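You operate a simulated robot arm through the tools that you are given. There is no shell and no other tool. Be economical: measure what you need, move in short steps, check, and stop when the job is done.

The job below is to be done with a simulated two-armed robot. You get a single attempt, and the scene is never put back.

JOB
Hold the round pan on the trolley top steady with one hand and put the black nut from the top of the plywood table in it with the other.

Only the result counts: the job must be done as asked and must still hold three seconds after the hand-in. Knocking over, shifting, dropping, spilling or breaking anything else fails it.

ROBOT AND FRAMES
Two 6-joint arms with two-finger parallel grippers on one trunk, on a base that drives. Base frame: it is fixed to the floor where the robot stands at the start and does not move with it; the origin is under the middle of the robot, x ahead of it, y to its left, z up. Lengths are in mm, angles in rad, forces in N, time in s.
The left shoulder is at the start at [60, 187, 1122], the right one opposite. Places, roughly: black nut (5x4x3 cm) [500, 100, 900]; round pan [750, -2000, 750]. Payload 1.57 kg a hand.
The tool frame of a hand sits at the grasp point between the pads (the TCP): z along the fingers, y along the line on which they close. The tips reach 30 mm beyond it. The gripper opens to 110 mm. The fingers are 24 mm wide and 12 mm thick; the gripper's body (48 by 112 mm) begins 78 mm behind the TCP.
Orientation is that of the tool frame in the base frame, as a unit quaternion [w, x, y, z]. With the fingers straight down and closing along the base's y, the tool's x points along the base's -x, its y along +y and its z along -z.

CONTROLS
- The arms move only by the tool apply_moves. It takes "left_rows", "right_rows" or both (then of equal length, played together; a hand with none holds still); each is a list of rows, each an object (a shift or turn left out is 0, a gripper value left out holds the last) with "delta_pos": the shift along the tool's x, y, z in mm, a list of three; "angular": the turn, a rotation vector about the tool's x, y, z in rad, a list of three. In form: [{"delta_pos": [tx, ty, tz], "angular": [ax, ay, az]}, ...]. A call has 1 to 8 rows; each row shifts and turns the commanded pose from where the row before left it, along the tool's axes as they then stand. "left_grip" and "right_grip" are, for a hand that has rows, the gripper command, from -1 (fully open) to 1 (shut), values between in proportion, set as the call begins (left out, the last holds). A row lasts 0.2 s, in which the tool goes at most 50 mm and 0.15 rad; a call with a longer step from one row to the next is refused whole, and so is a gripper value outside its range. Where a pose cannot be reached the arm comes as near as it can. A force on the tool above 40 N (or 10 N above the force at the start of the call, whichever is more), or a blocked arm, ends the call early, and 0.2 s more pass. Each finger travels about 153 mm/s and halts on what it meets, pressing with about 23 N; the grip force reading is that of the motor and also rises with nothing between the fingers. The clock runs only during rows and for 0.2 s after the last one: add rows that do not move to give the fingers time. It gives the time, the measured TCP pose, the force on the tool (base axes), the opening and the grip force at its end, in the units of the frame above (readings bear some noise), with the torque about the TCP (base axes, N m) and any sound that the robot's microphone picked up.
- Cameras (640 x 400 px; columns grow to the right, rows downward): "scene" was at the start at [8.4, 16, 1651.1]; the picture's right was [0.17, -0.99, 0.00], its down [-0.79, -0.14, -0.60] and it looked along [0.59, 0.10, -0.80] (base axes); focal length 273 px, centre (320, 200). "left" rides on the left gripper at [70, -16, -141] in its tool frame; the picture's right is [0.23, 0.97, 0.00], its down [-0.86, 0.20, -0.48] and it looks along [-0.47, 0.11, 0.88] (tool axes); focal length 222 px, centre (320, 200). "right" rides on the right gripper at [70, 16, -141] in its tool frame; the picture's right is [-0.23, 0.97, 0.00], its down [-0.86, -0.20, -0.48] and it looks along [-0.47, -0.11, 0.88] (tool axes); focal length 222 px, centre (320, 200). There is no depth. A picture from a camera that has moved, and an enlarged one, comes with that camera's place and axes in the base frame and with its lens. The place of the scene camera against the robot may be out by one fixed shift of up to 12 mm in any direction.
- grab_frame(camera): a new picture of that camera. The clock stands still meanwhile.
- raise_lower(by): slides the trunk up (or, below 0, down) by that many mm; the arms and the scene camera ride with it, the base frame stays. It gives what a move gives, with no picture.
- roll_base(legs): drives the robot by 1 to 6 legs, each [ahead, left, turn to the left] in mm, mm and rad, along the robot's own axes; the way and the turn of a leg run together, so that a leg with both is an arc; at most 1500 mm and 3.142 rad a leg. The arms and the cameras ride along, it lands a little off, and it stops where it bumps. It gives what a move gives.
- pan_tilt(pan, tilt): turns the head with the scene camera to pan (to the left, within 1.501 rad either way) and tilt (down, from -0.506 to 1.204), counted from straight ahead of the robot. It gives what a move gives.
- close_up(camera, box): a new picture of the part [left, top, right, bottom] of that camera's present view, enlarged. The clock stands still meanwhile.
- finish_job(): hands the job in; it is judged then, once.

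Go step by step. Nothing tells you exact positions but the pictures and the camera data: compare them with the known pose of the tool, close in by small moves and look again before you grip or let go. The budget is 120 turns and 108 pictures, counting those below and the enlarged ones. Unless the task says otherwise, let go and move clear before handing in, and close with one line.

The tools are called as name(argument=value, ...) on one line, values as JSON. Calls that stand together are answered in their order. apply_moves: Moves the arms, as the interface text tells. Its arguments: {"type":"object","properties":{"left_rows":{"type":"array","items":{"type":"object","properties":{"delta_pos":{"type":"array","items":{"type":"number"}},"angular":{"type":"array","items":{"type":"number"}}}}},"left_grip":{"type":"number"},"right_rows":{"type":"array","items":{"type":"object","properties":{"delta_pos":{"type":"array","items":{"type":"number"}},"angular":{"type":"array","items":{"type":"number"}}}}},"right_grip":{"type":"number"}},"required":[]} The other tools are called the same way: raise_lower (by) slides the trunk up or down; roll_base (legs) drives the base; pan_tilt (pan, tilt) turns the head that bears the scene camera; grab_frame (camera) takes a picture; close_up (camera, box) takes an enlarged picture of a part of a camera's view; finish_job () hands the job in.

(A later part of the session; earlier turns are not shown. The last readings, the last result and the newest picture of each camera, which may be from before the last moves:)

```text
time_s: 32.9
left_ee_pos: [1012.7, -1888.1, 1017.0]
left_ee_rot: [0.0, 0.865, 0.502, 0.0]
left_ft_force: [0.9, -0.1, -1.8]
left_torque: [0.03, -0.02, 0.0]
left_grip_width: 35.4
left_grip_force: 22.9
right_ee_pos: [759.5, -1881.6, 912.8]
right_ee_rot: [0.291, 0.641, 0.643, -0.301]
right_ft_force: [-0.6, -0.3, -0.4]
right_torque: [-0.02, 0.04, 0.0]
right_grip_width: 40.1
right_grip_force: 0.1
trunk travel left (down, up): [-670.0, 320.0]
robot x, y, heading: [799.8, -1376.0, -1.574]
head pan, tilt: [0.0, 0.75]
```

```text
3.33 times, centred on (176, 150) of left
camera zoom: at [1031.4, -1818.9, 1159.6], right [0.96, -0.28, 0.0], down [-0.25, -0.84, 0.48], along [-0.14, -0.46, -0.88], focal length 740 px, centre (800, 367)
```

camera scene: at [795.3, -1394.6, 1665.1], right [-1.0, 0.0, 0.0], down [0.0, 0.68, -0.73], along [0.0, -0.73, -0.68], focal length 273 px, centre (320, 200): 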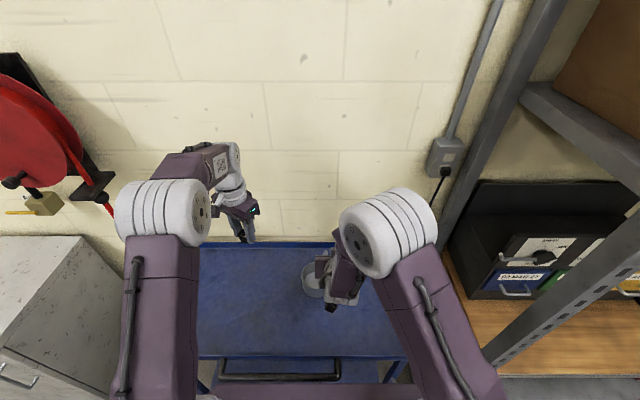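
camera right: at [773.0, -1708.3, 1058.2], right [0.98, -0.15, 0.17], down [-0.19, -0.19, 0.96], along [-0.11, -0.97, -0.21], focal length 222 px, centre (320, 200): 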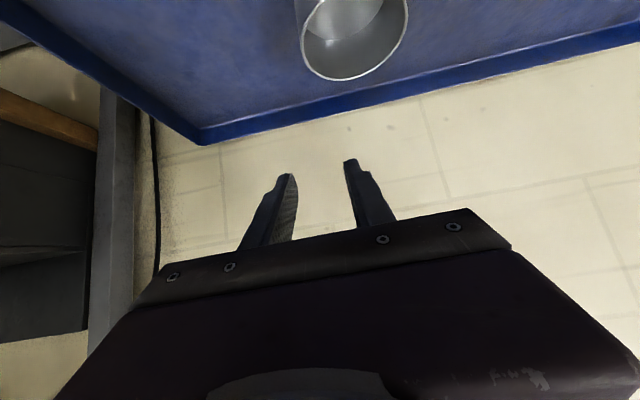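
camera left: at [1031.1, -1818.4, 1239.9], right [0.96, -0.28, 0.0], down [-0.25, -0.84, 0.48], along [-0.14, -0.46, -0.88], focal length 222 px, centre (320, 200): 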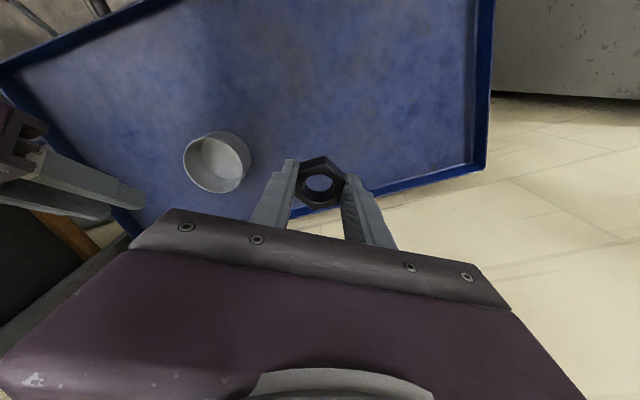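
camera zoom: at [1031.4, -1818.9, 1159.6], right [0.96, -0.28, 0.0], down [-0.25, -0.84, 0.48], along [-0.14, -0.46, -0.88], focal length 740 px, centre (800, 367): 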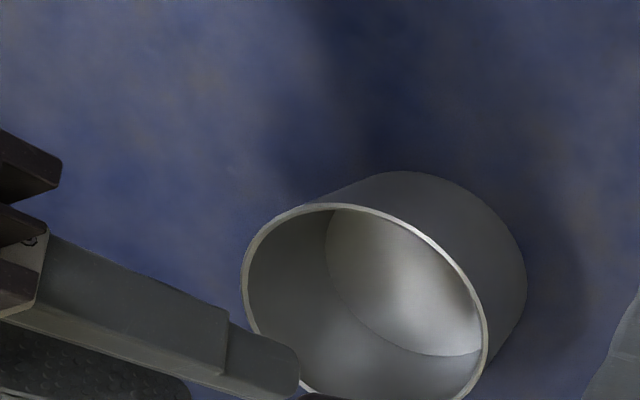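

The arm follows well now. I bring the right hand straight down over the wall in stages.

apply_moves(right_rows=[{"delta_pos": [11.4, 0, 9.8]}, {"delta_pos": [11.4, 0, 9.8]}, {}])

grab_frame(camera="left")

close_up(camera="left", box=[110, 110, 270, 210])

grab_frame(camera="right")

```text
time_s: 33.7
left_ee_pos: [1011.4, -1887.9, 1018.2]
left_ee_rot: [0.0, 0.865, 0.502, 0.0]
left_ft_force: [0.2, 0.8, -1.3]
left_torque: [0.0, 0.0, 0.0]
left_grip_width: 35.6
left_grip_force: 23.2
right_ee_pos: [770.2, -1890.9, 890.8]
right_ee_rot: [0.29, 0.641, 0.644, -0.301]
right_ft_force: [-0.8, -0.8, -0.2]
right_torque: [0.02, -0.01, 0.0]
right_grip_width: 40.0
right_grip_force: 0.1
right hand out of reach, approached as far as the arm can: row 1, 2
trunk travel left (down, up): [-670.0, 320.0]
robot x, y, heading: [800.8, -1372.5, -1.575]
head pan, tilt: [0.0, 0.75]
```

```text
69 pictures are left
camera left: at [1031.4, -1819.0, 1159.6], right [0.96, -0.28, 0.0], down [-0.25, -0.84, 0.48], along [-0.14, -0.46, -0.88], focal length 222 px, centre (320, 200)
```

left: 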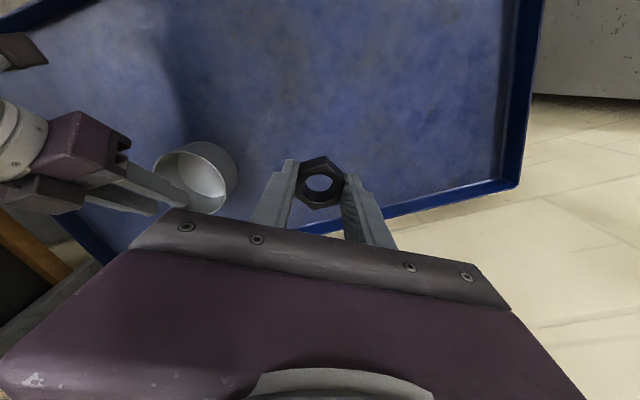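

```text
4.00 times, centred on (190, 160) of left
camera zoom: at [1031.4, -1819.0, 1159.6], right [0.96, -0.28, 0.0], down [-0.25, -0.84, 0.48], along [-0.14, -0.46, -0.88], focal length 888 px, centre (840, 360)
```

zoom: 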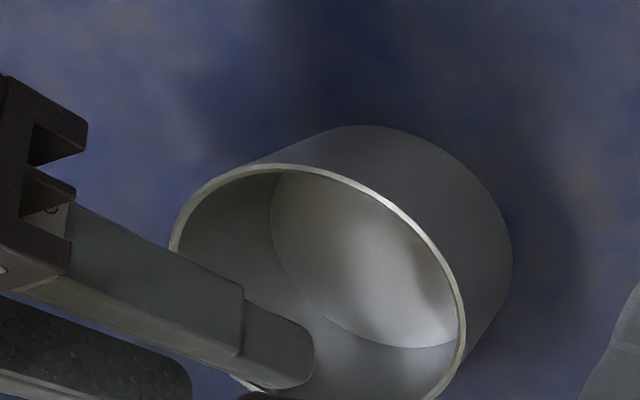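

```text
67 pictures are left
camera right: at [786.4, -1738.4, 930.3], right [0.98, -0.15, 0.16], down [-0.19, -0.19, 0.96], along [-0.11, -0.97, -0.22], focal length 222 px, centre (320, 200)
```

right: 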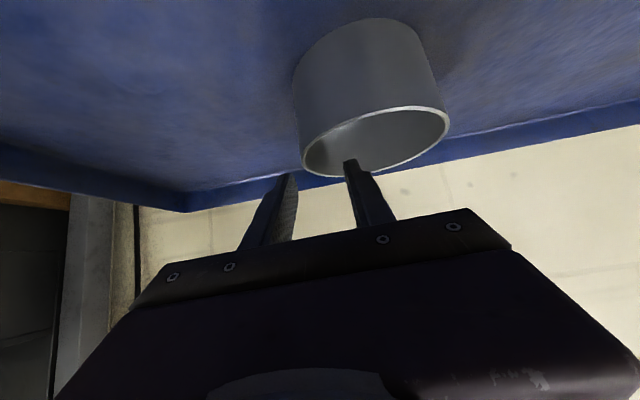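

At this height the arm hits a limit and slid off to the side. I raise the right hand again and lower the trunk more, so the arm works in its easier range.

apply_moves(right_rows=[{"delta_pos": [-11.4, 0, -9.8]}, {"delta_pos": [-11.4, 0, -9.8]}, {"delta_pos": [-23, 0, -19.5]}, {"delta_pos": [-11.4, 0, -9.8]}, {}])

raise_lower(by=-70)

grab_frame(camera="scene")

grab_frame(camera="left")

```text
time_s: 34.9
left_ee_pos: [1012.2, -1888.9, 1017.8]
left_ee_rot: [0.0, 0.865, 0.502, 0.0]
left_ft_force: [0.0, 0.2, -1.4]
left_torque: [-0.02, -0.01, -0.01]
left_grip_width: 35.6
left_grip_force: 22.5
right_ee_pos: [771.9, -1890.9, 966.2]
right_ee_rot: [0.294, 0.641, 0.643, -0.299]
right_ft_force: [-0.1, -0.1, -0.5]
right_torque: [-0.01, 0.0, 0.0]
right_grip_width: 40.2
right_grip_force: 0.1
trunk travel left (down, up): [-670.0, 320.0]
robot x, y, heading: [800.5, -1378.2, -1.575]
head pan, tilt: [0.0, 0.75]
```

```text
time_s: 36.0
left_ee_pos: [1011.6, -1888.1, 947.5]
left_ee_rot: [-0.001, 0.865, 0.502, 0.0]
left_ft_force: [0.1, -0.4, -1.6]
left_torque: [0.01, -0.06, -0.01]
left_grip_width: 35.6
left_grip_force: 23.2
right_ee_pos: [771.3, -1890.9, 895.9]
right_ee_rot: [0.295, 0.64, 0.643, -0.299]
right_ft_force: [0.2, 0.4, 0.0]
right_torque: [0.01, 0.02, 0.0]
right_grip_width: 40.3
right_grip_force: 0.0
trunk travel left (down, up): [-600.0, 390.0]
robot x, y, heading: [798.7, -1375.3, -1.571]
head pan, tilt: [0.0, 0.75]
```

```text
66 pictures are left
camera scene: at [795.8, -1395.6, 1515.1], right [-1.0, 0.0, 0.0], down [0.0, 0.68, -0.73], along [0.0, -0.73, -0.68], focal length 273 px, centre (320, 200)
```

scene: 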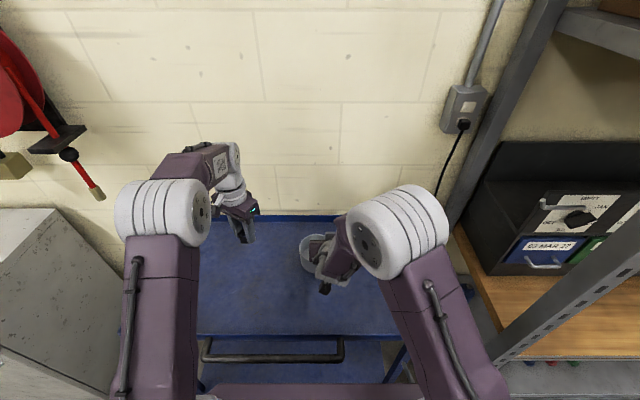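

```text
65 pictures are left
camera left: at [1031.5, -1819.1, 1089.6], right [0.96, -0.28, 0.0], down [-0.25, -0.84, 0.48], along [-0.14, -0.46, -0.88], focal length 222 px, centre (320, 200)
```

left: 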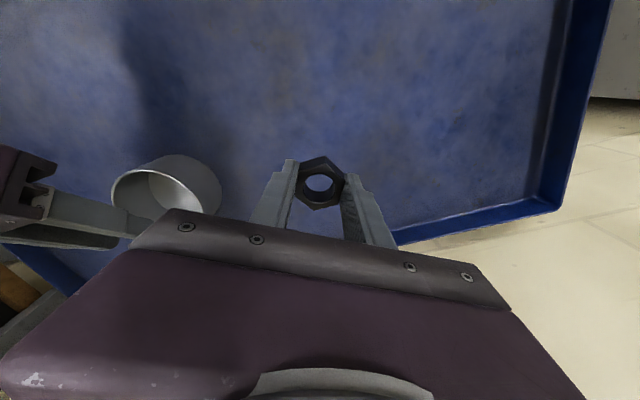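

The right hand is now at (771, −1891, 896). I correct it sideways to line up with the wall and raise the left hand for a better view.

apply_moves(right_rows=[{"delta_pos": [3.5, -6, -4.2]}, {"delta_pos": [3.5, -6, -4.2]}, {}], left_rows=[{"delta_pos": [0, 0, -40]}, {"delta_pos": [0, 0, -40]}, {}])

close_up(camera="left", box=[80, 100, 272, 220])

grab_frame(camera="right")

```text
time_s: 36.8
left_ee_pos: [1011.5, -1890.0, 1026.6]
left_ee_rot: [0.0, 0.864, 0.503, 0.0]
left_ft_force: [0.4, 0.1, -1.8]
left_torque: [0.01, 0.03, 0.01]
left_grip_width: 35.7
left_grip_force: 23.6
right_ee_pos: [761.7, -1880.6, 896.1]
right_ee_rot: [0.295, 0.64, 0.643, -0.299]
right_ft_force: [0.5, 0.1, 0.7]
right_torque: [-0.01, 0.03, -0.01]
right_grip_width: 40.2
right_grip_force: 0.0
trunk travel left (down, up): [-600.0, 390.0]
robot x, y, heading: [802.5, -1379.3, -1.572]
head pan, tilt: [0.0, 0.75]
```

```text
3.33 times, centred on (176, 160) of left
camera zoom: at [1032.2, -1821.6, 1168.9], right [0.96, -0.28, 0.0], down [-0.25, -0.84, 0.48], along [-0.14, -0.46, -0.88], focal length 740 px, centre (800, 333)
```

zoom: 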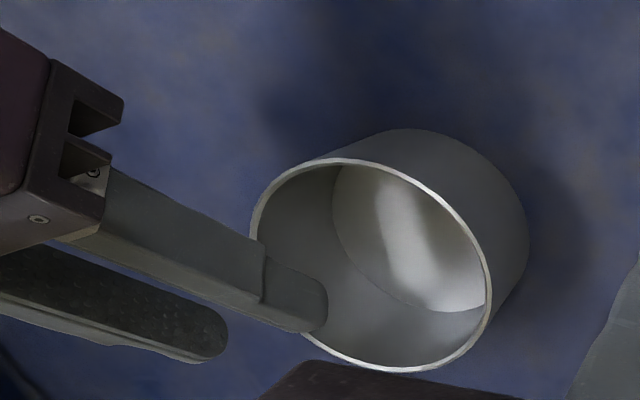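

```text
63 pictures are left
camera right: at [775.7, -1727.2, 935.0], right [0.98, -0.15, 0.17], down [-0.19, -0.19, 0.96], along [-0.11, -0.97, -0.21], focal length 222 px, centre (320, 200)
```

right: 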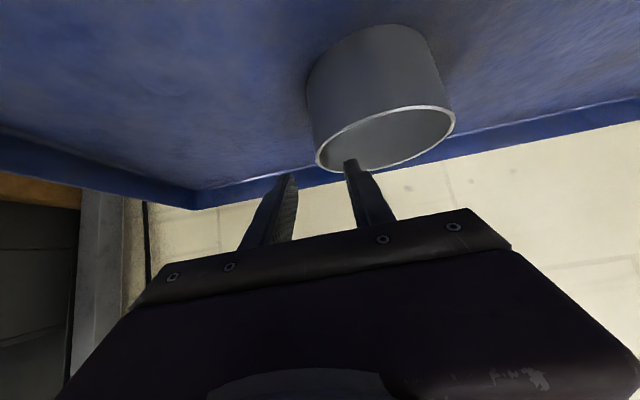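

The gripper straddles the wall nicely. I shift 3 mm to the right and go down in steps.

apply_moves(right_rows=[{"delta_pos": [7.6, -2, 6.5]}, {"delta_pos": [7.6, -1, 6.5]}, {}])

close_up(camera="left", box=[80, 100, 272, 220])

close_up(camera="right", box=[220, 80, 476, 240])

```text
time_s: 37.6
left_ee_pos: [1012.2, -1890.0, 1026.4]
left_ee_rot: [-0.001, 0.865, 0.502, 0.0]
left_ft_force: [0.3, 0.0, -1.4]
left_torque: [-0.01, -0.03, 0.01]
left_grip_width: 35.5
left_grip_force: 22.6
right_ee_pos: [755.8, -1881.4, 876.1]
right_ee_rot: [0.294, 0.641, 0.643, -0.299]
right_ft_force: [0.0, -0.2, -0.6]
right_torque: [-0.03, 0.03, 0.02]
right_grip_width: 40.1
right_grip_force: 0.0
trunk travel left (down, up): [-600.0, 390.0]
robot x, y, heading: [800.3, -1373.6, -1.574]
head pan, tilt: [0.0, 0.75]
```

```text
3.33 times, centred on (176, 160) of left
camera zoom: at [1031.9, -1821.1, 1168.9], right [0.96, -0.28, 0.0], down [-0.25, -0.84, 0.48], along [-0.14, -0.46, -0.88], focal length 740 px, centre (800, 333)
```

zoom: 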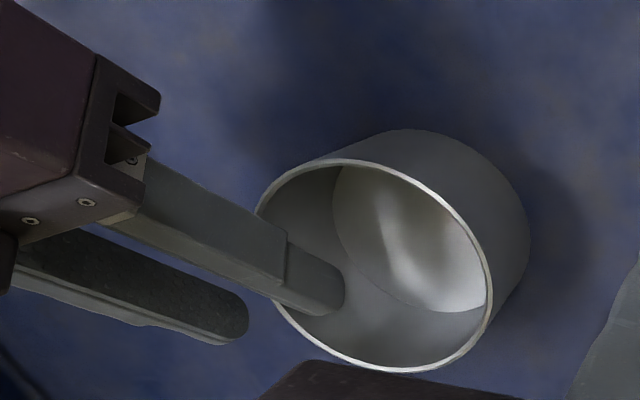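

```text
2.50 times, centred on (348, 160) of right
camera zoom: at [771.7, -1727.2, 915.7], right [0.98, -0.15, 0.17], down [-0.19, -0.19, 0.96], along [-0.11, -0.97, -0.21], focal length 555 px, centre (250, 300)
```

zoom: 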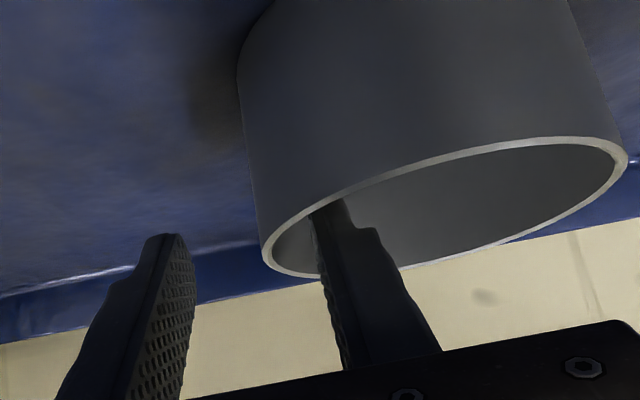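

The inner finger is inside the pan and the outer one outside. I centre by +4 mm and go another 14 mm down.

apply_moves(right_rows=[{"delta_pos": [5.3, 4, 4.5]}, {"delta_pos": [5.3, 0, 4.5]}, {}])

close_up(camera="left", box=[80, 100, 272, 220])

close_up(camera="right", box=[220, 80, 476, 240])

```text
time_s: 38.4
left_ee_pos: [1011.0, -1890.4, 1026.7]
left_ee_rot: [0.0, 0.865, 0.502, 0.0]
left_ft_force: [-0.2, -0.3, -0.9]
left_torque: [0.0, 0.01, -0.01]
left_grip_width: 35.4
left_grip_force: 23.2
right_ee_pos: [762.1, -1880.8, 862.9]
right_ee_rot: [0.295, 0.64, 0.643, -0.299]
right_ft_force: [0.7, 0.2, 0.4]
right_torque: [0.03, 0.0, 0.01]
right_grip_width: 40.0
right_grip_force: 0.4
trunk travel left (down, up): [-600.0, 390.0]
robot x, y, heading: [803.6, -1372.9, -1.563]
head pan, tilt: [0.0, 0.75]
```

```text
3.33 times, centred on (176, 160) of left
camera zoom: at [1032.1, -1821.2, 1168.8], right [0.96, -0.28, 0.0], down [-0.25, -0.84, 0.48], along [-0.14, -0.46, -0.88], focal length 740 px, centre (800, 333)
```

zoom: 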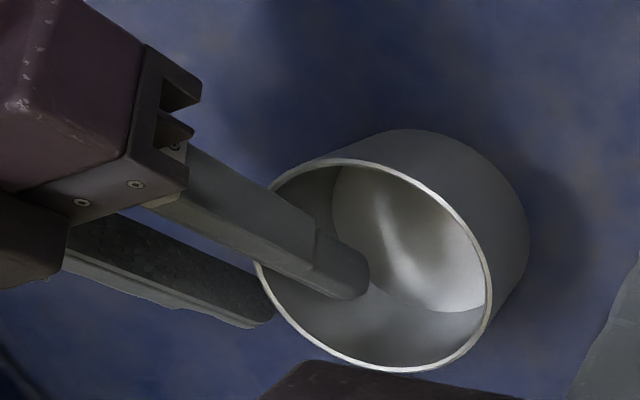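

```text
2.50 times, centred on (348, 160) of right
camera zoom: at [776.7, -1727.5, 901.8], right [0.98, -0.15, 0.17], down [-0.19, -0.19, 0.96], along [-0.11, -0.97, -0.21], focal length 555 px, centre (250, 300)
```

zoom: 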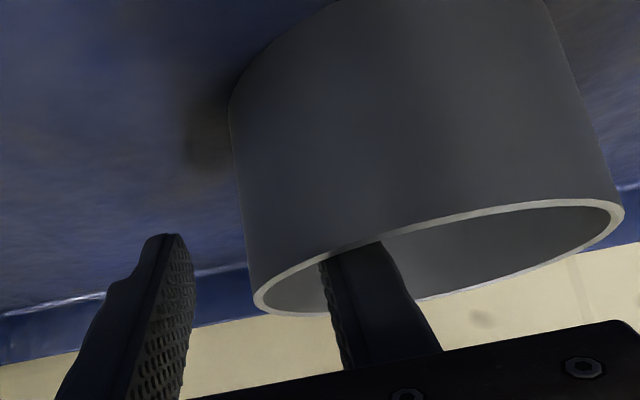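

The fingers straddle the wall evenly. I go 4 mm deeper and close partway to check the centring.

apply_moves(right_grip=0.64, right_rows=[{"delta_pos": [3, 0, 2.6]}, {}, {}])

close_up(camera="right", box=[220, 80, 476, 240])

close_up(camera="left", box=[100, 120, 228, 200])

```text
time_s: 39.2
left_ee_pos: [1012.1, -1889.4, 1027.2]
left_ee_rot: [0.0, 0.865, 0.503, 0.0]
left_ft_force: [-0.4, 0.4, -2.3]
left_torque: [-0.03, -0.02, 0.01]
left_grip_width: 35.3
left_grip_force: 22.8
right_ee_pos: [760.5, -1882.6, 860.0]
right_ee_rot: [0.295, 0.64, 0.643, -0.298]
right_ft_force: [1.1, -2.2, 6.3]
right_torque: [0.23, -0.1, -0.04]
right_grip_width: 20.4
right_grip_force: 0.4
trunk travel left (down, up): [-600.0, 390.0]
robot x, y, heading: [800.9, -1375.9, -1.567]
head pan, tilt: [0.0, 0.75]
```

```text
2.50 times, centred on (348, 160) of right
camera zoom: at [776.0, -1727.3, 898.1], right [0.98, -0.15, 0.17], down [-0.19, -0.19, 0.96], along [-0.11, -0.97, -0.21], focal length 555 px, centre (250, 300)
```

zoom: 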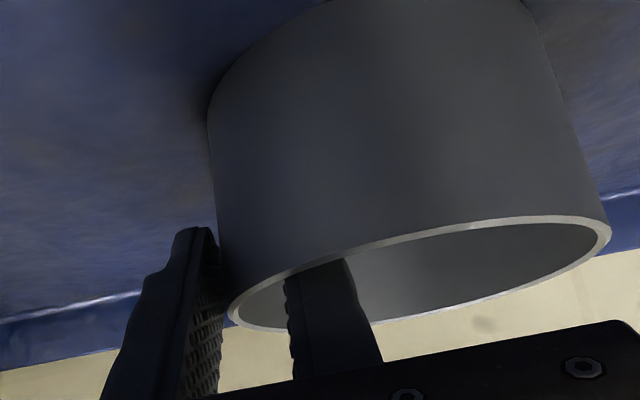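

```text
5.00 times, centred on (164, 160) of left
camera zoom: at [1032.2, -1820.9, 1168.9], right [0.96, -0.28, 0.0], down [-0.25, -0.84, 0.48], along [-0.14, -0.46, -0.88], focal length 1111 px, centre (1100, 400)
```

zoom: 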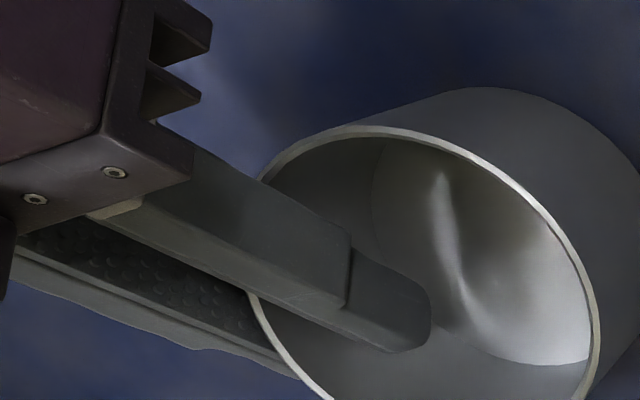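

The outer finger already touches the wall while the inner one is several mm away. I shift the hand about 6 mm outward and up 3 mm, then check again.

apply_moves(right_rows=[{"delta_pos": [-2.3, 0, -2]}, {"delta_pos": [0, -6, 0]}, {}])

close_up(camera="right", box=[220, 80, 476, 240])

close_up(camera="left", box=[100, 120, 228, 200])

```text
time_s: 40.0
left_ee_pos: [1012.1, -1890.4, 1027.0]
left_ee_rot: [-0.001, 0.864, 0.503, 0.0]
left_ft_force: [-0.4, -0.5, -1.0]
left_torque: [-0.01, 0.01, -0.03]
left_grip_width: 35.7
left_grip_force: 23.2
right_ee_pos: [755.3, -1878.9, 860.3]
right_ee_rot: [0.293, 0.642, 0.643, -0.299]
right_ft_force: [0.6, -0.1, -0.1]
right_torque: [-0.02, 0.01, 0.01]
right_grip_width: 20.3
right_grip_force: 0.3
trunk travel left (down, up): [-600.0, 390.0]
robot x, y, heading: [802.0, -1373.5, -1.569]
head pan, tilt: [0.0, 0.75]
```

```text
2.50 times, centred on (348, 160) of right
camera zoom: at [770.2, -1726.1, 900.0], right [0.98, -0.15, 0.17], down [-0.19, -0.19, 0.96], along [-0.11, -0.97, -0.21], focal length 555 px, centre (250, 300)
```

zoom: 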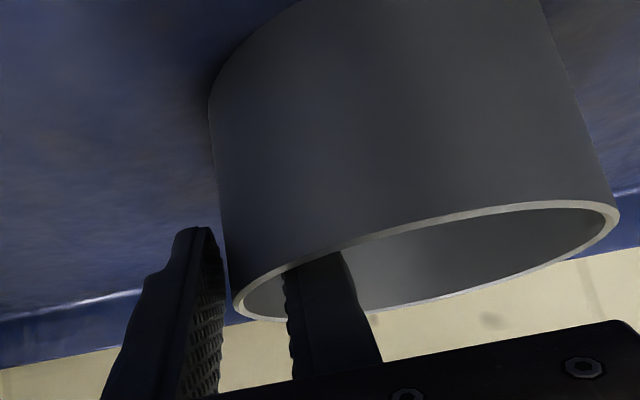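

```text
5.00 times, centred on (164, 160) of left
camera zoom: at [1032.2, -1821.2, 1168.7], right [0.96, -0.28, 0.0], down [-0.25, -0.84, 0.48], along [-0.14, -0.46, -0.88], focal length 1111 px, centre (1100, 400)
```

zoom: 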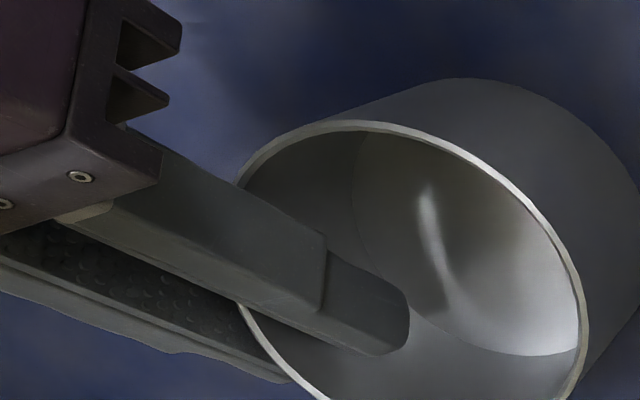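

The pan followed by about 5 mm because the inner finger catches on the curved near side of the wall. I open again, move 13 mm further ahead so the pads sit squarely on the rightmost part of the wall, and look.

apply_moves(right_grip=0.3, right_rows=[{}, {}, {"delta_pos": [-4.2, 0, 5]}, {"delta_pos": [-4.2, 0, 5]}, {}])

close_up(camera="right", box=[220, 80, 476, 240])

close_up(camera="left", box=[80, 100, 272, 220])

```text
time_s: 41.2
left_ee_pos: [1011.9, -1889.3, 1026.2]
left_ee_rot: [-0.001, 0.865, 0.502, 0.0]
left_ft_force: [0.5, 0.0, -1.8]
left_torque: [-0.02, 0.02, 0.02]
left_grip_width: 35.4
left_grip_force: 22.8
right_ee_pos: [755.0, -1893.8, 860.8]
right_ee_rot: [0.294, 0.641, 0.643, -0.299]
right_ft_force: [0.6, -0.2, 0.3]
right_torque: [0.02, 0.0, 0.01]
right_grip_width: 38.5
right_grip_force: 0.1
trunk travel left (down, up): [-600.0, 390.0]
robot x, y, heading: [797.5, -1374.6, -1.568]
head pan, tilt: [0.0, 0.75]
```

```text
2.50 times, centred on (348, 160) of right
camera zoom: at [769.6, -1739.5, 900.4], right [0.98, -0.15, 0.17], down [-0.19, -0.19, 0.96], along [-0.11, -0.97, -0.21], focal length 555 px, centre (250, 300)
```

zoom: 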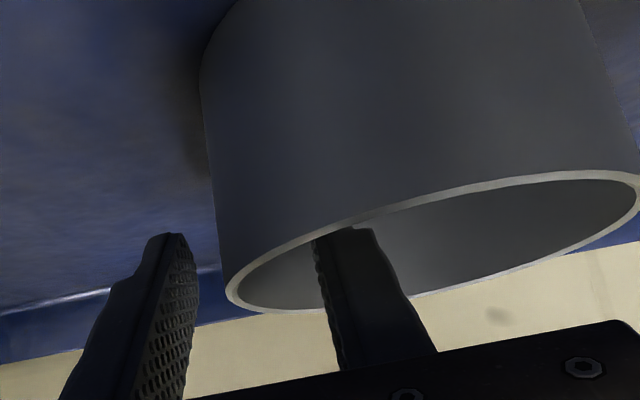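

```text
3.33 times, centred on (176, 160) of left
camera zoom: at [1032.0, -1821.1, 1168.8], right [0.96, -0.28, 0.0], down [-0.25, -0.84, 0.48], along [-0.14, -0.46, -0.88], focal length 740 px, centre (800, 333)
```

zoom: 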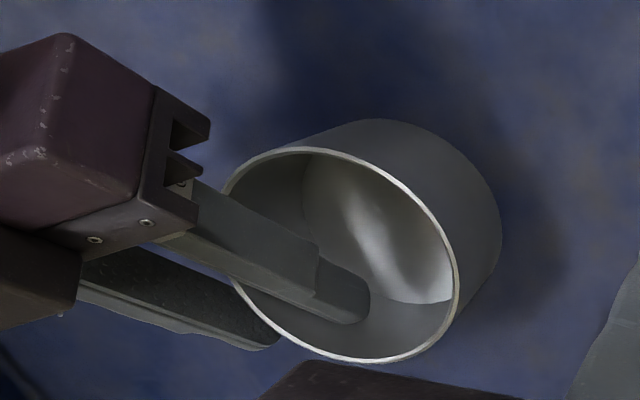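

The pan is now at about (798, −1886), dragged roughly 10 mm. I re-centre the open gripper on its wall, 9 mm right and 8 mm back, then check before closing.

apply_moves(right_rows=[{"delta_pos": [0, -4.5, 0]}, {"delta_pos": [2.6, -4.5, -3]}, {"delta_pos": [2.6, 0, -3]}, {}])

close_up(camera="right", box=[220, 80, 476, 240])

close_up(camera="left", box=[80, 100, 272, 220])

```text
time_s: 42.2
left_ee_pos: [1011.9, -1890.9, 1027.0]
left_ee_rot: [-0.001, 0.865, 0.502, 0.0]
left_ft_force: [0.1, 0.0, -1.6]
left_torque: [-0.05, -0.01, 0.03]
left_grip_width: 35.7
left_grip_force: 23.3
right_ee_pos: [745.6, -1886.0, 861.8]
right_ee_rot: [0.295, 0.641, 0.643, -0.298]
right_ft_force: [0.6, -0.1, -0.1]
right_torque: [0.04, 0.01, 0.0]
right_grip_width: 38.6
right_grip_force: 0.0
trunk travel left (down, up): [-600.0, 390.0]
robot x, y, heading: [804.0, -1378.9, -1.565]
head pan, tilt: [0.0, 0.75]
```

```text
2.50 times, centred on (348, 160) of right
camera zoom: at [760.8, -1731.6, 900.8], right [0.98, -0.15, 0.17], down [-0.19, -0.19, 0.96], along [-0.11, -0.97, -0.21], focal length 555 px, centre (250, 300)
```

zoom: 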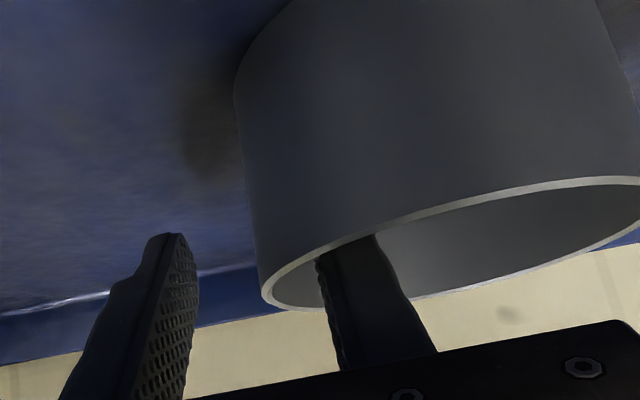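

```text
3.33 times, centred on (176, 160) of left
camera zoom: at [1032.0, -1821.3, 1168.8], right [0.96, -0.28, 0.0], down [-0.25, -0.84, 0.48], along [-0.14, -0.46, -0.88], focal length 740 px, centre (800, 333)
```

zoom: 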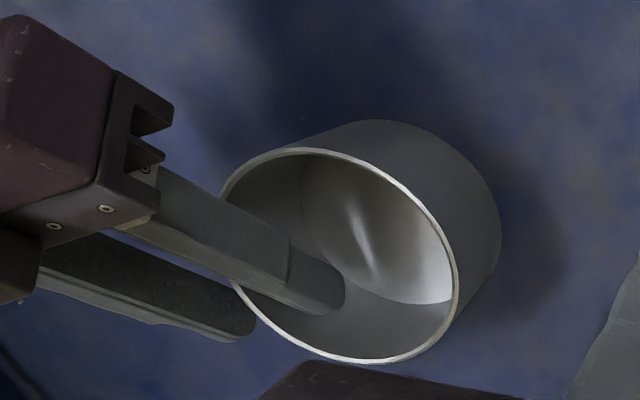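

The pan stayed put and the wall is nearly centred between the pads. I shift 2.5 mm and close on the wall.

apply_moves(right_grip=0.6, right_rows=[{"delta_pos": [0, 2.5, 0]}, {}, {}])

close_up(camera="right", box=[220, 80, 476, 240])

close_up(camera="left", box=[80, 100, 272, 220])

```text
time_s: 43.0
left_ee_pos: [1012.3, -1889.5, 1026.5]
left_ee_rot: [0.0, 0.865, 0.502, 0.0]
left_ft_force: [0.2, 0.2, -0.6]
left_torque: [0.01, 0.03, 0.01]
left_grip_width: 35.6
left_grip_force: 22.6
right_ee_pos: [749.3, -1885.3, 861.0]
right_ee_rot: [0.295, 0.64, 0.643, -0.299]
right_ft_force: [0.6, 0.0, 0.4]
right_torque: [0.03, -0.03, 0.0]
right_grip_width: 22.0
right_grip_force: 0.1
trunk travel left (down, up): [-600.0, 390.0]
robot x, y, heading: [797.1, -1370.7, -1.571]
head pan, tilt: [0.0, 0.75]
```

```text
2.50 times, centred on (348, 160) of right
camera zoom: at [763.8, -1731.9, 900.2], right [0.98, -0.15, 0.17], down [-0.19, -0.19, 0.96], along [-0.11, -0.97, -0.21], focal length 555 px, centre (250, 300)
```

zoom: 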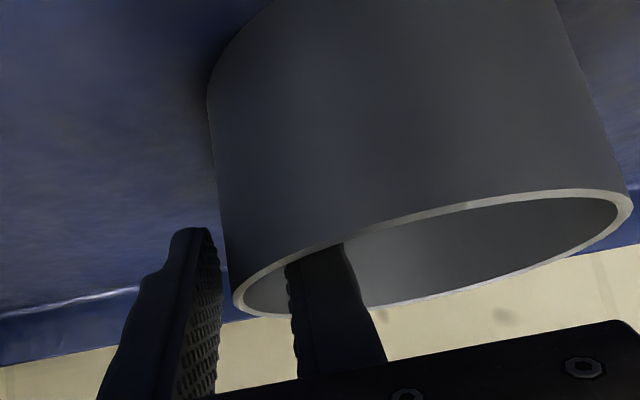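

```text
3.33 times, centred on (176, 160) of left
camera zoom: at [1032.0, -1821.2, 1168.8], right [0.96, -0.28, 0.0], down [-0.25, -0.84, 0.48], along [-0.14, -0.46, -0.88], focal length 740 px, centre (800, 333)
```

zoom: 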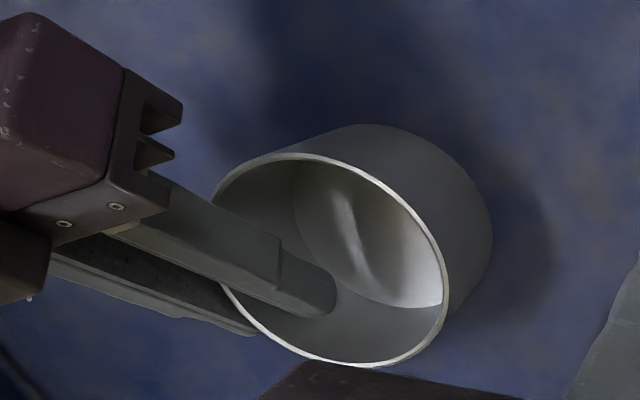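

The inner finger still drags the near curve a little. I open slightly, slide 9 mm ahead, and close again.

apply_moves(right_grip=0.45, right_rows=[{}, {"delta_pos": [-2.9, 0, 3.4]}, {"delta_pos": [-2.9, -2, 3.4]}, {}])

close_up(camera="left", box=[80, 100, 272, 220])

apply_moves(right_grip=0.66, right_rows=[{}, {}])

close_up(camera="left", box=[80, 100, 272, 220])

close_up(camera="right", box=[220, 80, 476, 240])

```text
time_s: 44.0
left_ee_pos: [1011.6, -1890.4, 1026.9]
left_ee_rot: [0.0, 0.865, 0.502, 0.001]
left_ft_force: [-0.2, 0.5, -1.8]
left_torque: [0.0, -0.02, 0.01]
left_grip_width: 35.5
left_grip_force: 23.2
right_ee_pos: [745.7, -1894.9, 860.7]
right_ee_rot: [0.294, 0.64, 0.644, -0.298]
right_ft_force: [0.7, 0.1, -0.7]
right_torque: [-0.01, -0.03, 0.03]
right_grip_width: 30.8
right_grip_force: 0.6
trunk travel left (down, up): [-600.0, 390.0]
robot x, y, heading: [801.3, -1374.8, -1.568]
head pan, tilt: [0.0, 0.75]
```

```text
3.33 times, centred on (176, 160) of left
camera zoom: at [1032.2, -1821.1, 1168.8], right [0.96, -0.28, 0.0], down [-0.25, -0.84, 0.48], along [-0.14, -0.46, -0.88], focal length 740 px, centre (800, 333)
```

zoom: 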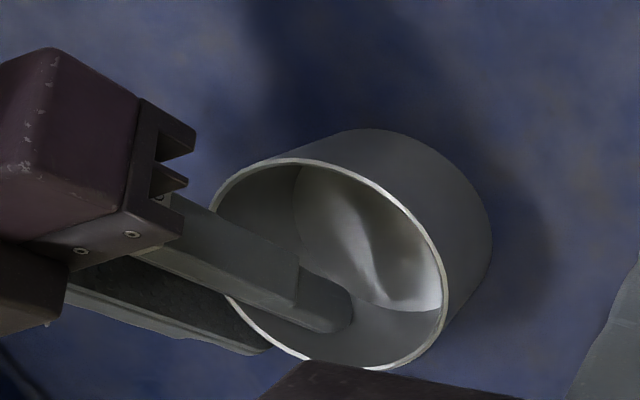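

```text
time_s: 44.6
left_ee_pos: [1011.4, -1889.9, 1026.2]
left_ee_rot: [0.0, 0.865, 0.502, 0.0]
left_ft_force: [-0.5, 0.1, -1.5]
left_torque: [0.02, 0.01, -0.03]
left_grip_width: 35.6
left_grip_force: 22.7
right_ee_pos: [746.1, -1894.6, 860.8]
right_ee_rot: [0.294, 0.641, 0.643, -0.298]
right_ft_force: [0.0, 1.4, -1.0]
right_torque: [0.0, -0.01, 0.02]
right_grip_width: 19.2
right_grip_force: 0.4
trunk travel left (down, up): [-600.0, 390.0]
robot x, y, heading: [800.6, -1376.7, -1.569]
head pan, tilt: [0.0, 0.75]
```

```text
3.33 times, centred on (176, 160) of left
camera zoom: at [1032.1, -1821.2, 1168.8], right [0.96, -0.28, 0.0], down [-0.25, -0.84, 0.48], along [-0.14, -0.46, -0.88], focal length 740 px, centre (800, 333)
```

zoom: 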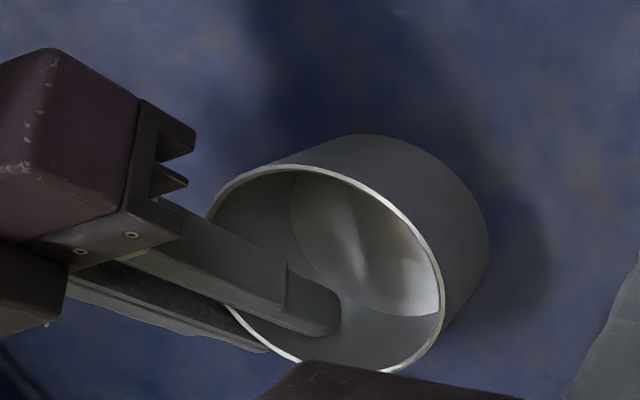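

```text
2.50 times, centred on (348, 160) of right
camera zoom: at [761.3, -1741.6, 899.6], right [0.98, -0.15, 0.17], down [-0.19, -0.19, 0.96], along [-0.11, -0.97, -0.21], focal length 555 px, centre (250, 300)
```

zoom: 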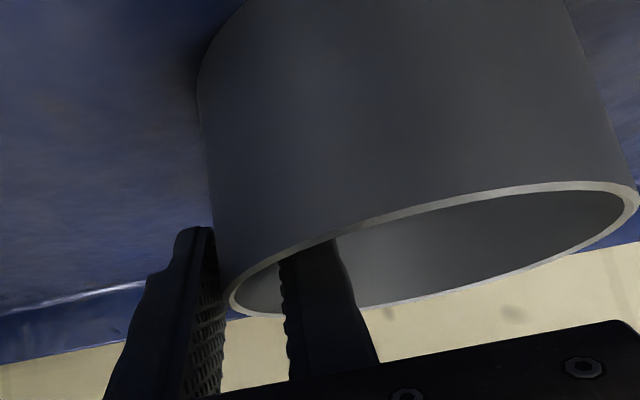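

The wider rear part of the inner finger dips below the rim and catches the near wall, so I am too deep. I open, raise about 11 mm so only the narrow tips are inside, re-centre on the wall at x≈740, and look.

apply_moves(right_grip=0.4, right_rows=[{}, {"delta_pos": [-4.2, 0, -3.6]}, {"delta_pos": [-4.2, 0, -3.6]}, {"delta_pos": [3, -3, -3.8]}, {"delta_pos": [3, -3, -3.8]}, {}])

close_up(camera="left", box=[80, 100, 272, 220])

close_up(camera="right", box=[220, 80, 476, 240])

```text
time_s: 46.0
left_ee_pos: [1010.9, -1890.8, 1026.3]
left_ee_rot: [0.0, 0.865, 0.502, 0.0]
left_ft_force: [-0.3, -0.4, -1.3]
left_torque: [0.04, -0.01, 0.01]
left_grip_width: 35.7
left_grip_force: 23.3
right_ee_pos: [738.9, -1887.4, 871.3]
right_ee_rot: [0.294, 0.641, 0.643, -0.299]
right_ft_force: [-1.2, 0.0, 0.2]
right_torque: [-0.01, -0.03, 0.04]
right_grip_width: 32.8
right_grip_force: 0.0
trunk travel left (down, up): [-600.0, 390.0]
robot x, y, heading: [800.3, -1374.5, -1.572]
head pan, tilt: [0.0, 0.75]
```

```text
3.33 times, centred on (176, 160) of left
camera zoom: at [1032.1, -1821.3, 1168.7], right [0.96, -0.28, 0.0], down [-0.25, -0.84, 0.48], along [-0.14, -0.46, -0.88], focal length 740 px, centre (800, 333)
```

zoom: 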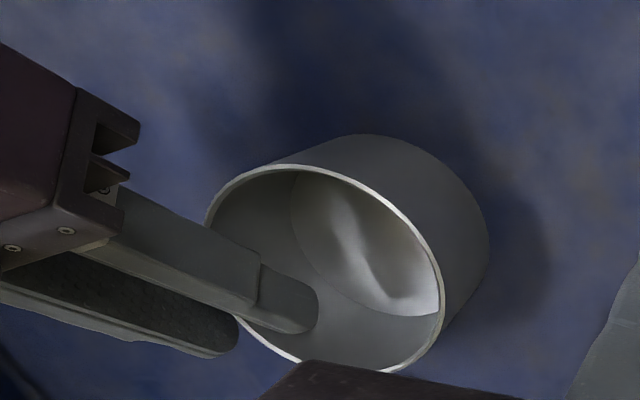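

```text
2.50 times, centred on (348, 160) of right
camera zoom: at [754.9, -1733.5, 911.8], right [0.98, -0.15, 0.17], down [-0.19, -0.19, 0.96], along [-0.11, -0.97, -0.21], focal length 555 px, centre (250, 300)
```

zoom: 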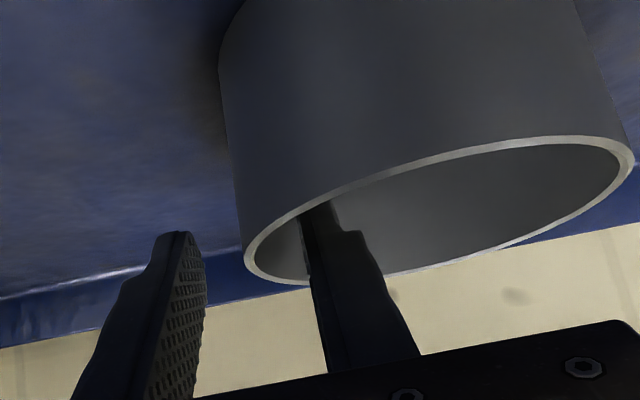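

Now only the narrow tips are inside and the wall is centred. I close in two stages.

apply_moves(right_grip=0.75, right_rows=[{}, {}])

close_up(camera="left", box=[80, 100, 272, 220])

close_up(camera="right", box=[220, 80, 476, 240])

```text
time_s: 46.6
left_ee_pos: [1012.8, -1889.3, 1026.5]
left_ee_rot: [0.0, 0.865, 0.502, 0.0]
left_ft_force: [0.5, -0.4, -1.8]
left_torque: [0.04, -0.04, 0.01]
left_grip_width: 35.3
left_grip_force: 23.0
right_ee_pos: [739.0, -1886.6, 872.2]
right_ee_rot: [0.294, 0.641, 0.643, -0.299]
right_ft_force: [-0.4, 0.6, 0.7]
right_torque: [0.01, 0.0, 0.02]
right_grip_width: 13.7
right_grip_force: 0.0
trunk travel left (down, up): [-600.0, 390.0]
robot x, y, heading: [802.3, -1375.2, -1.571]
head pan, tilt: [0.0, 0.75]
```

```text
3.33 times, centred on (176, 160) of left
camera zoom: at [1032.0, -1821.2, 1168.8], right [0.96, -0.28, 0.0], down [-0.25, -0.84, 0.48], along [-0.14, -0.46, -0.88], focal length 740 px, centre (800, 333)
```

zoom: 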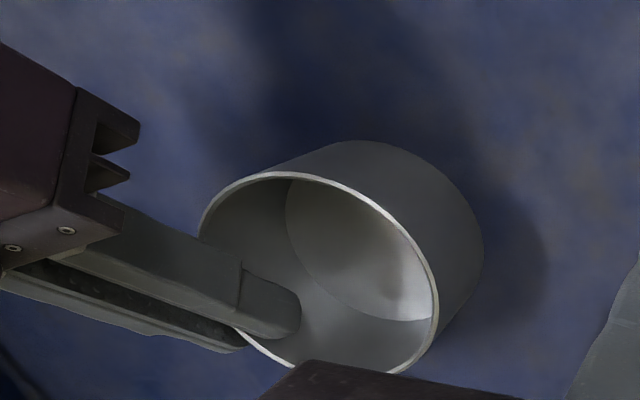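

```text
2.50 times, centred on (348, 160) of right
camera zoom: at [755.0, -1733.4, 911.7], right [0.98, -0.15, 0.17], down [-0.19, -0.19, 0.96], along [-0.11, -0.97, -0.21], focal length 555 px, centre (250, 300)
```

zoom: 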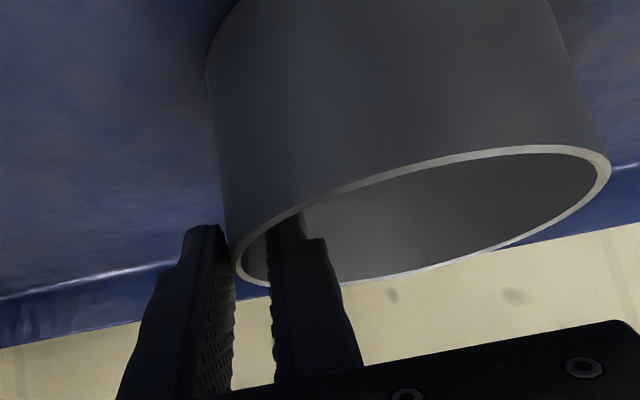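

It still touches slightly on the near side. I open a little, go 9 mm forward and 3 mm up so the pads are symmetric about the wall's rightmost point, then close fully.

apply_moves(right_grip=0.55, right_rows=[{}, {"delta_pos": [-4, -1, 1.5]}, {"delta_pos": [-4, -2, 3.5]}, {}])

close_up(camera="left", box=[80, 100, 272, 220])

close_up(camera="right", box=[220, 80, 476, 240])

```text
time_s: 47.6
left_ee_pos: [1011.3, -1890.4, 1027.5]
left_ee_rot: [0.0, 0.865, 0.502, 0.0]
left_ft_force: [0.5, -0.6, -1.6]
left_torque: [0.01, 0.02, -0.03]
left_grip_width: 35.4
left_grip_force: 23.3
right_ee_pos: [737.7, -1895.2, 874.9]
right_ee_rot: [0.295, 0.641, 0.643, -0.298]
right_ft_force: [0.5, -0.8, 0.5]
right_torque: [0.0, -0.03, -0.01]
right_grip_width: 24.6
right_grip_force: 0.1
trunk travel left (down, up): [-600.0, 390.0]
robot x, y, heading: [798.7, -1375.7, -1.568]
head pan, tilt: [0.0, 0.75]
```

```text
3.33 times, centred on (176, 160) of left
camera zoom: at [1032.0, -1821.2, 1168.8], right [0.96, -0.28, 0.0], down [-0.25, -0.84, 0.48], along [-0.14, -0.46, -0.88], focal length 740 px, centre (800, 333)
```

zoom: 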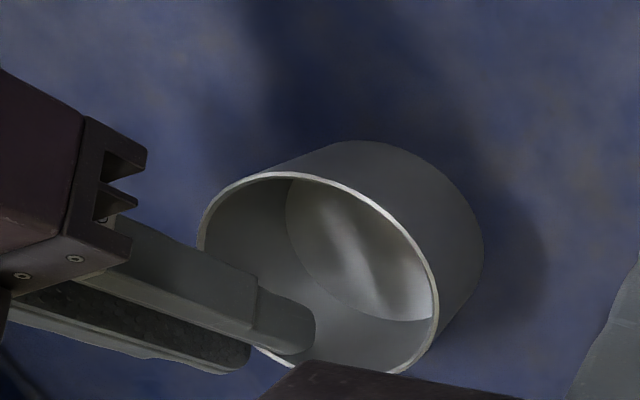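

```text
2.50 times, centred on (348, 160) of right
camera zoom: at [752.8, -1741.9, 913.8], right [0.98, -0.15, 0.17], down [-0.19, -0.19, 0.96], along [-0.11, -0.97, -0.21], focal length 555 px, centre (250, 300)
```

zoom: 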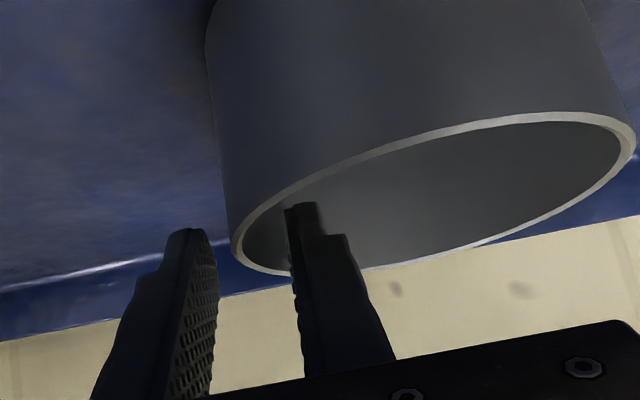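

The pan stayed put and only the tips are inside. I shift 1.5 mm outward and close fully on the wall.

apply_moves(right_grip=0.78, right_rows=[{"delta_pos": [0, -1.5, 0]}, {}])

apply_moves(right_grip=1.0, right_rows=[{}, {}, {}])

close_up(camera="left", box=[80, 100, 272, 220])

close_up(camera="right", box=[220, 80, 476, 240])

```text
time_s: 48.2
left_ee_pos: [1012.3, -1889.4, 1027.1]
left_ee_rot: [0.0, 0.865, 0.502, 0.001]
left_ft_force: [-0.5, 0.0, -1.0]
left_torque: [-0.02, 0.0, 0.0]
left_grip_width: 35.5
left_grip_force: 23.2
right_ee_pos: [735.2, -1894.6, 875.2]
right_ee_rot: [0.294, 0.641, 0.643, -0.299]
right_ft_force: [1.0, 0.0, -0.4]
right_torque: [0.01, 0.03, 0.02]
right_grip_width: 13.1
right_grip_force: 0.3
trunk travel left (down, up): [-600.0, 390.0]
robot x, y, heading: [799.9, -1377.3, -1.566]
head pan, tilt: [0.0, 0.75]
```

```text
time_s: 49.0
left_ee_pos: [1012.5, -1889.5, 1027.3]
left_ee_rot: [-0.001, 0.864, 0.503, 0.0]
left_ft_force: [-0.1, -0.5, -1.9]
left_torque: [-0.01, 0.01, 0.02]
left_grip_width: 35.6
left_grip_force: 23.7
right_ee_pos: [735.7, -1896.5, 876.3]
right_ee_rot: [0.294, 0.641, 0.642, -0.3]
right_ft_force: [-1.0, -3.5, 7.7]
right_torque: [0.17, -0.37, -0.18]
right_grip_width: 2.6
right_grip_force: 23.1
trunk travel left (down, up): [-600.0, 390.0]
robot x, y, heading: [797.8, -1375.3, -1.567]
head pan, tilt: [0.0, 0.75]
```

```text
3.33 times, centred on (176, 160) of left
camera zoom: at [1032.0, -1821.1, 1169.0], right [0.96, -0.28, 0.0], down [-0.25, -0.84, 0.48], along [-0.14, -0.46, -0.88], focal length 740 px, centre (800, 333)
```

zoom: 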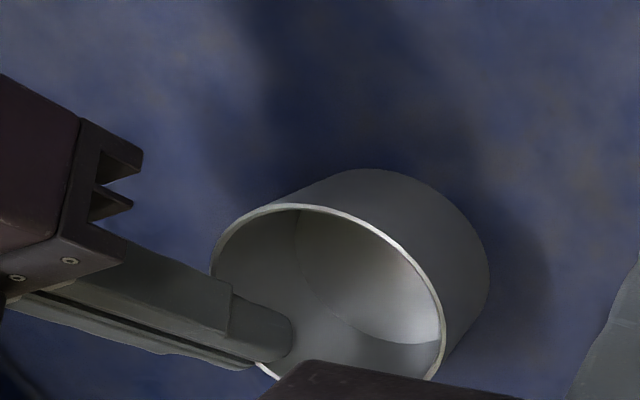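

```text
2.50 times, centred on (348, 160) of right
camera zoom: at [751.5, -1742.0, 914.4], right [0.97, -0.15, 0.17], down [-0.19, -0.19, 0.96], along [-0.11, -0.97, -0.21], focal length 555 px, centre (250, 300)
```

zoom: 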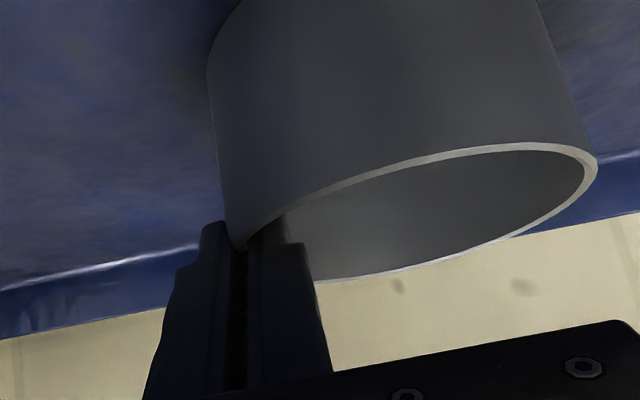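

The wall is pinched, with 2.6 mm between the pads. Now I check where the pan sits and that it is still level.

grab_frame(camera="left")

close_up(camera="scene", box=[240, 200, 400, 300])

grab_frame(camera="right")

```text
37 pictures are left
camera left: at [1032.0, -1821.1, 1169.0], right [0.96, -0.28, 0.0], down [-0.25, -0.84, 0.48], along [-0.14, -0.46, -0.88], focal length 222 px, centre (320, 200)
```

left: 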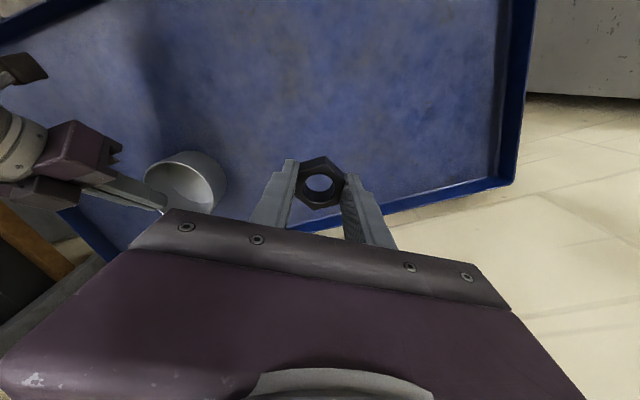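

```text
4.00 times, centred on (320, 250) of scene
camera zoom: at [795.7, -1395.6, 1515.1], right [-1.0, 0.0, 0.0], down [0.0, 0.68, -0.73], along [0.0, -0.73, -0.68], focal length 1092 px, centre (320, 0)
```

zoom: 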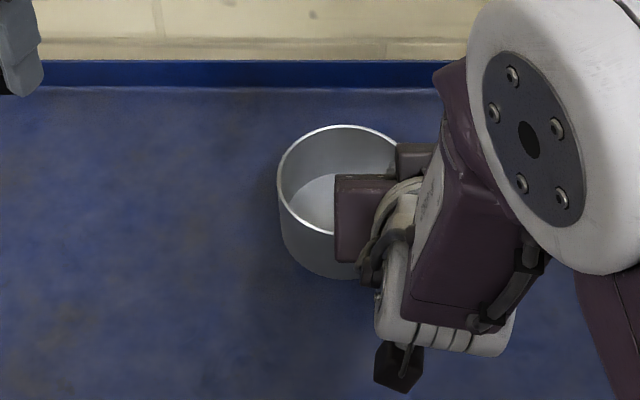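

```text
35 pictures are left
camera right: at [751.5, -1742.0, 914.4], right [0.97, -0.15, 0.17], down [-0.19, -0.19, 0.96], along [-0.11, -0.97, -0.21], focal length 222 px, centre (320, 200)
```

right: 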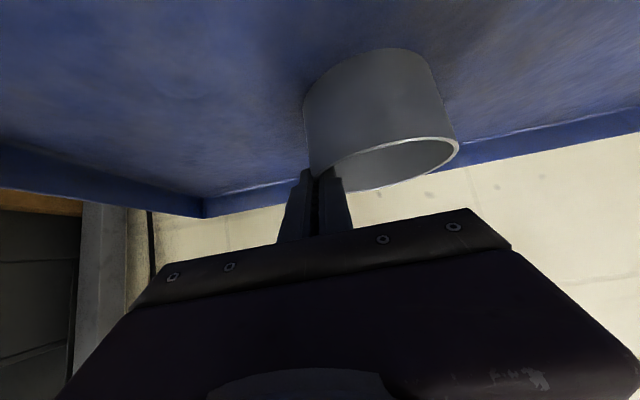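

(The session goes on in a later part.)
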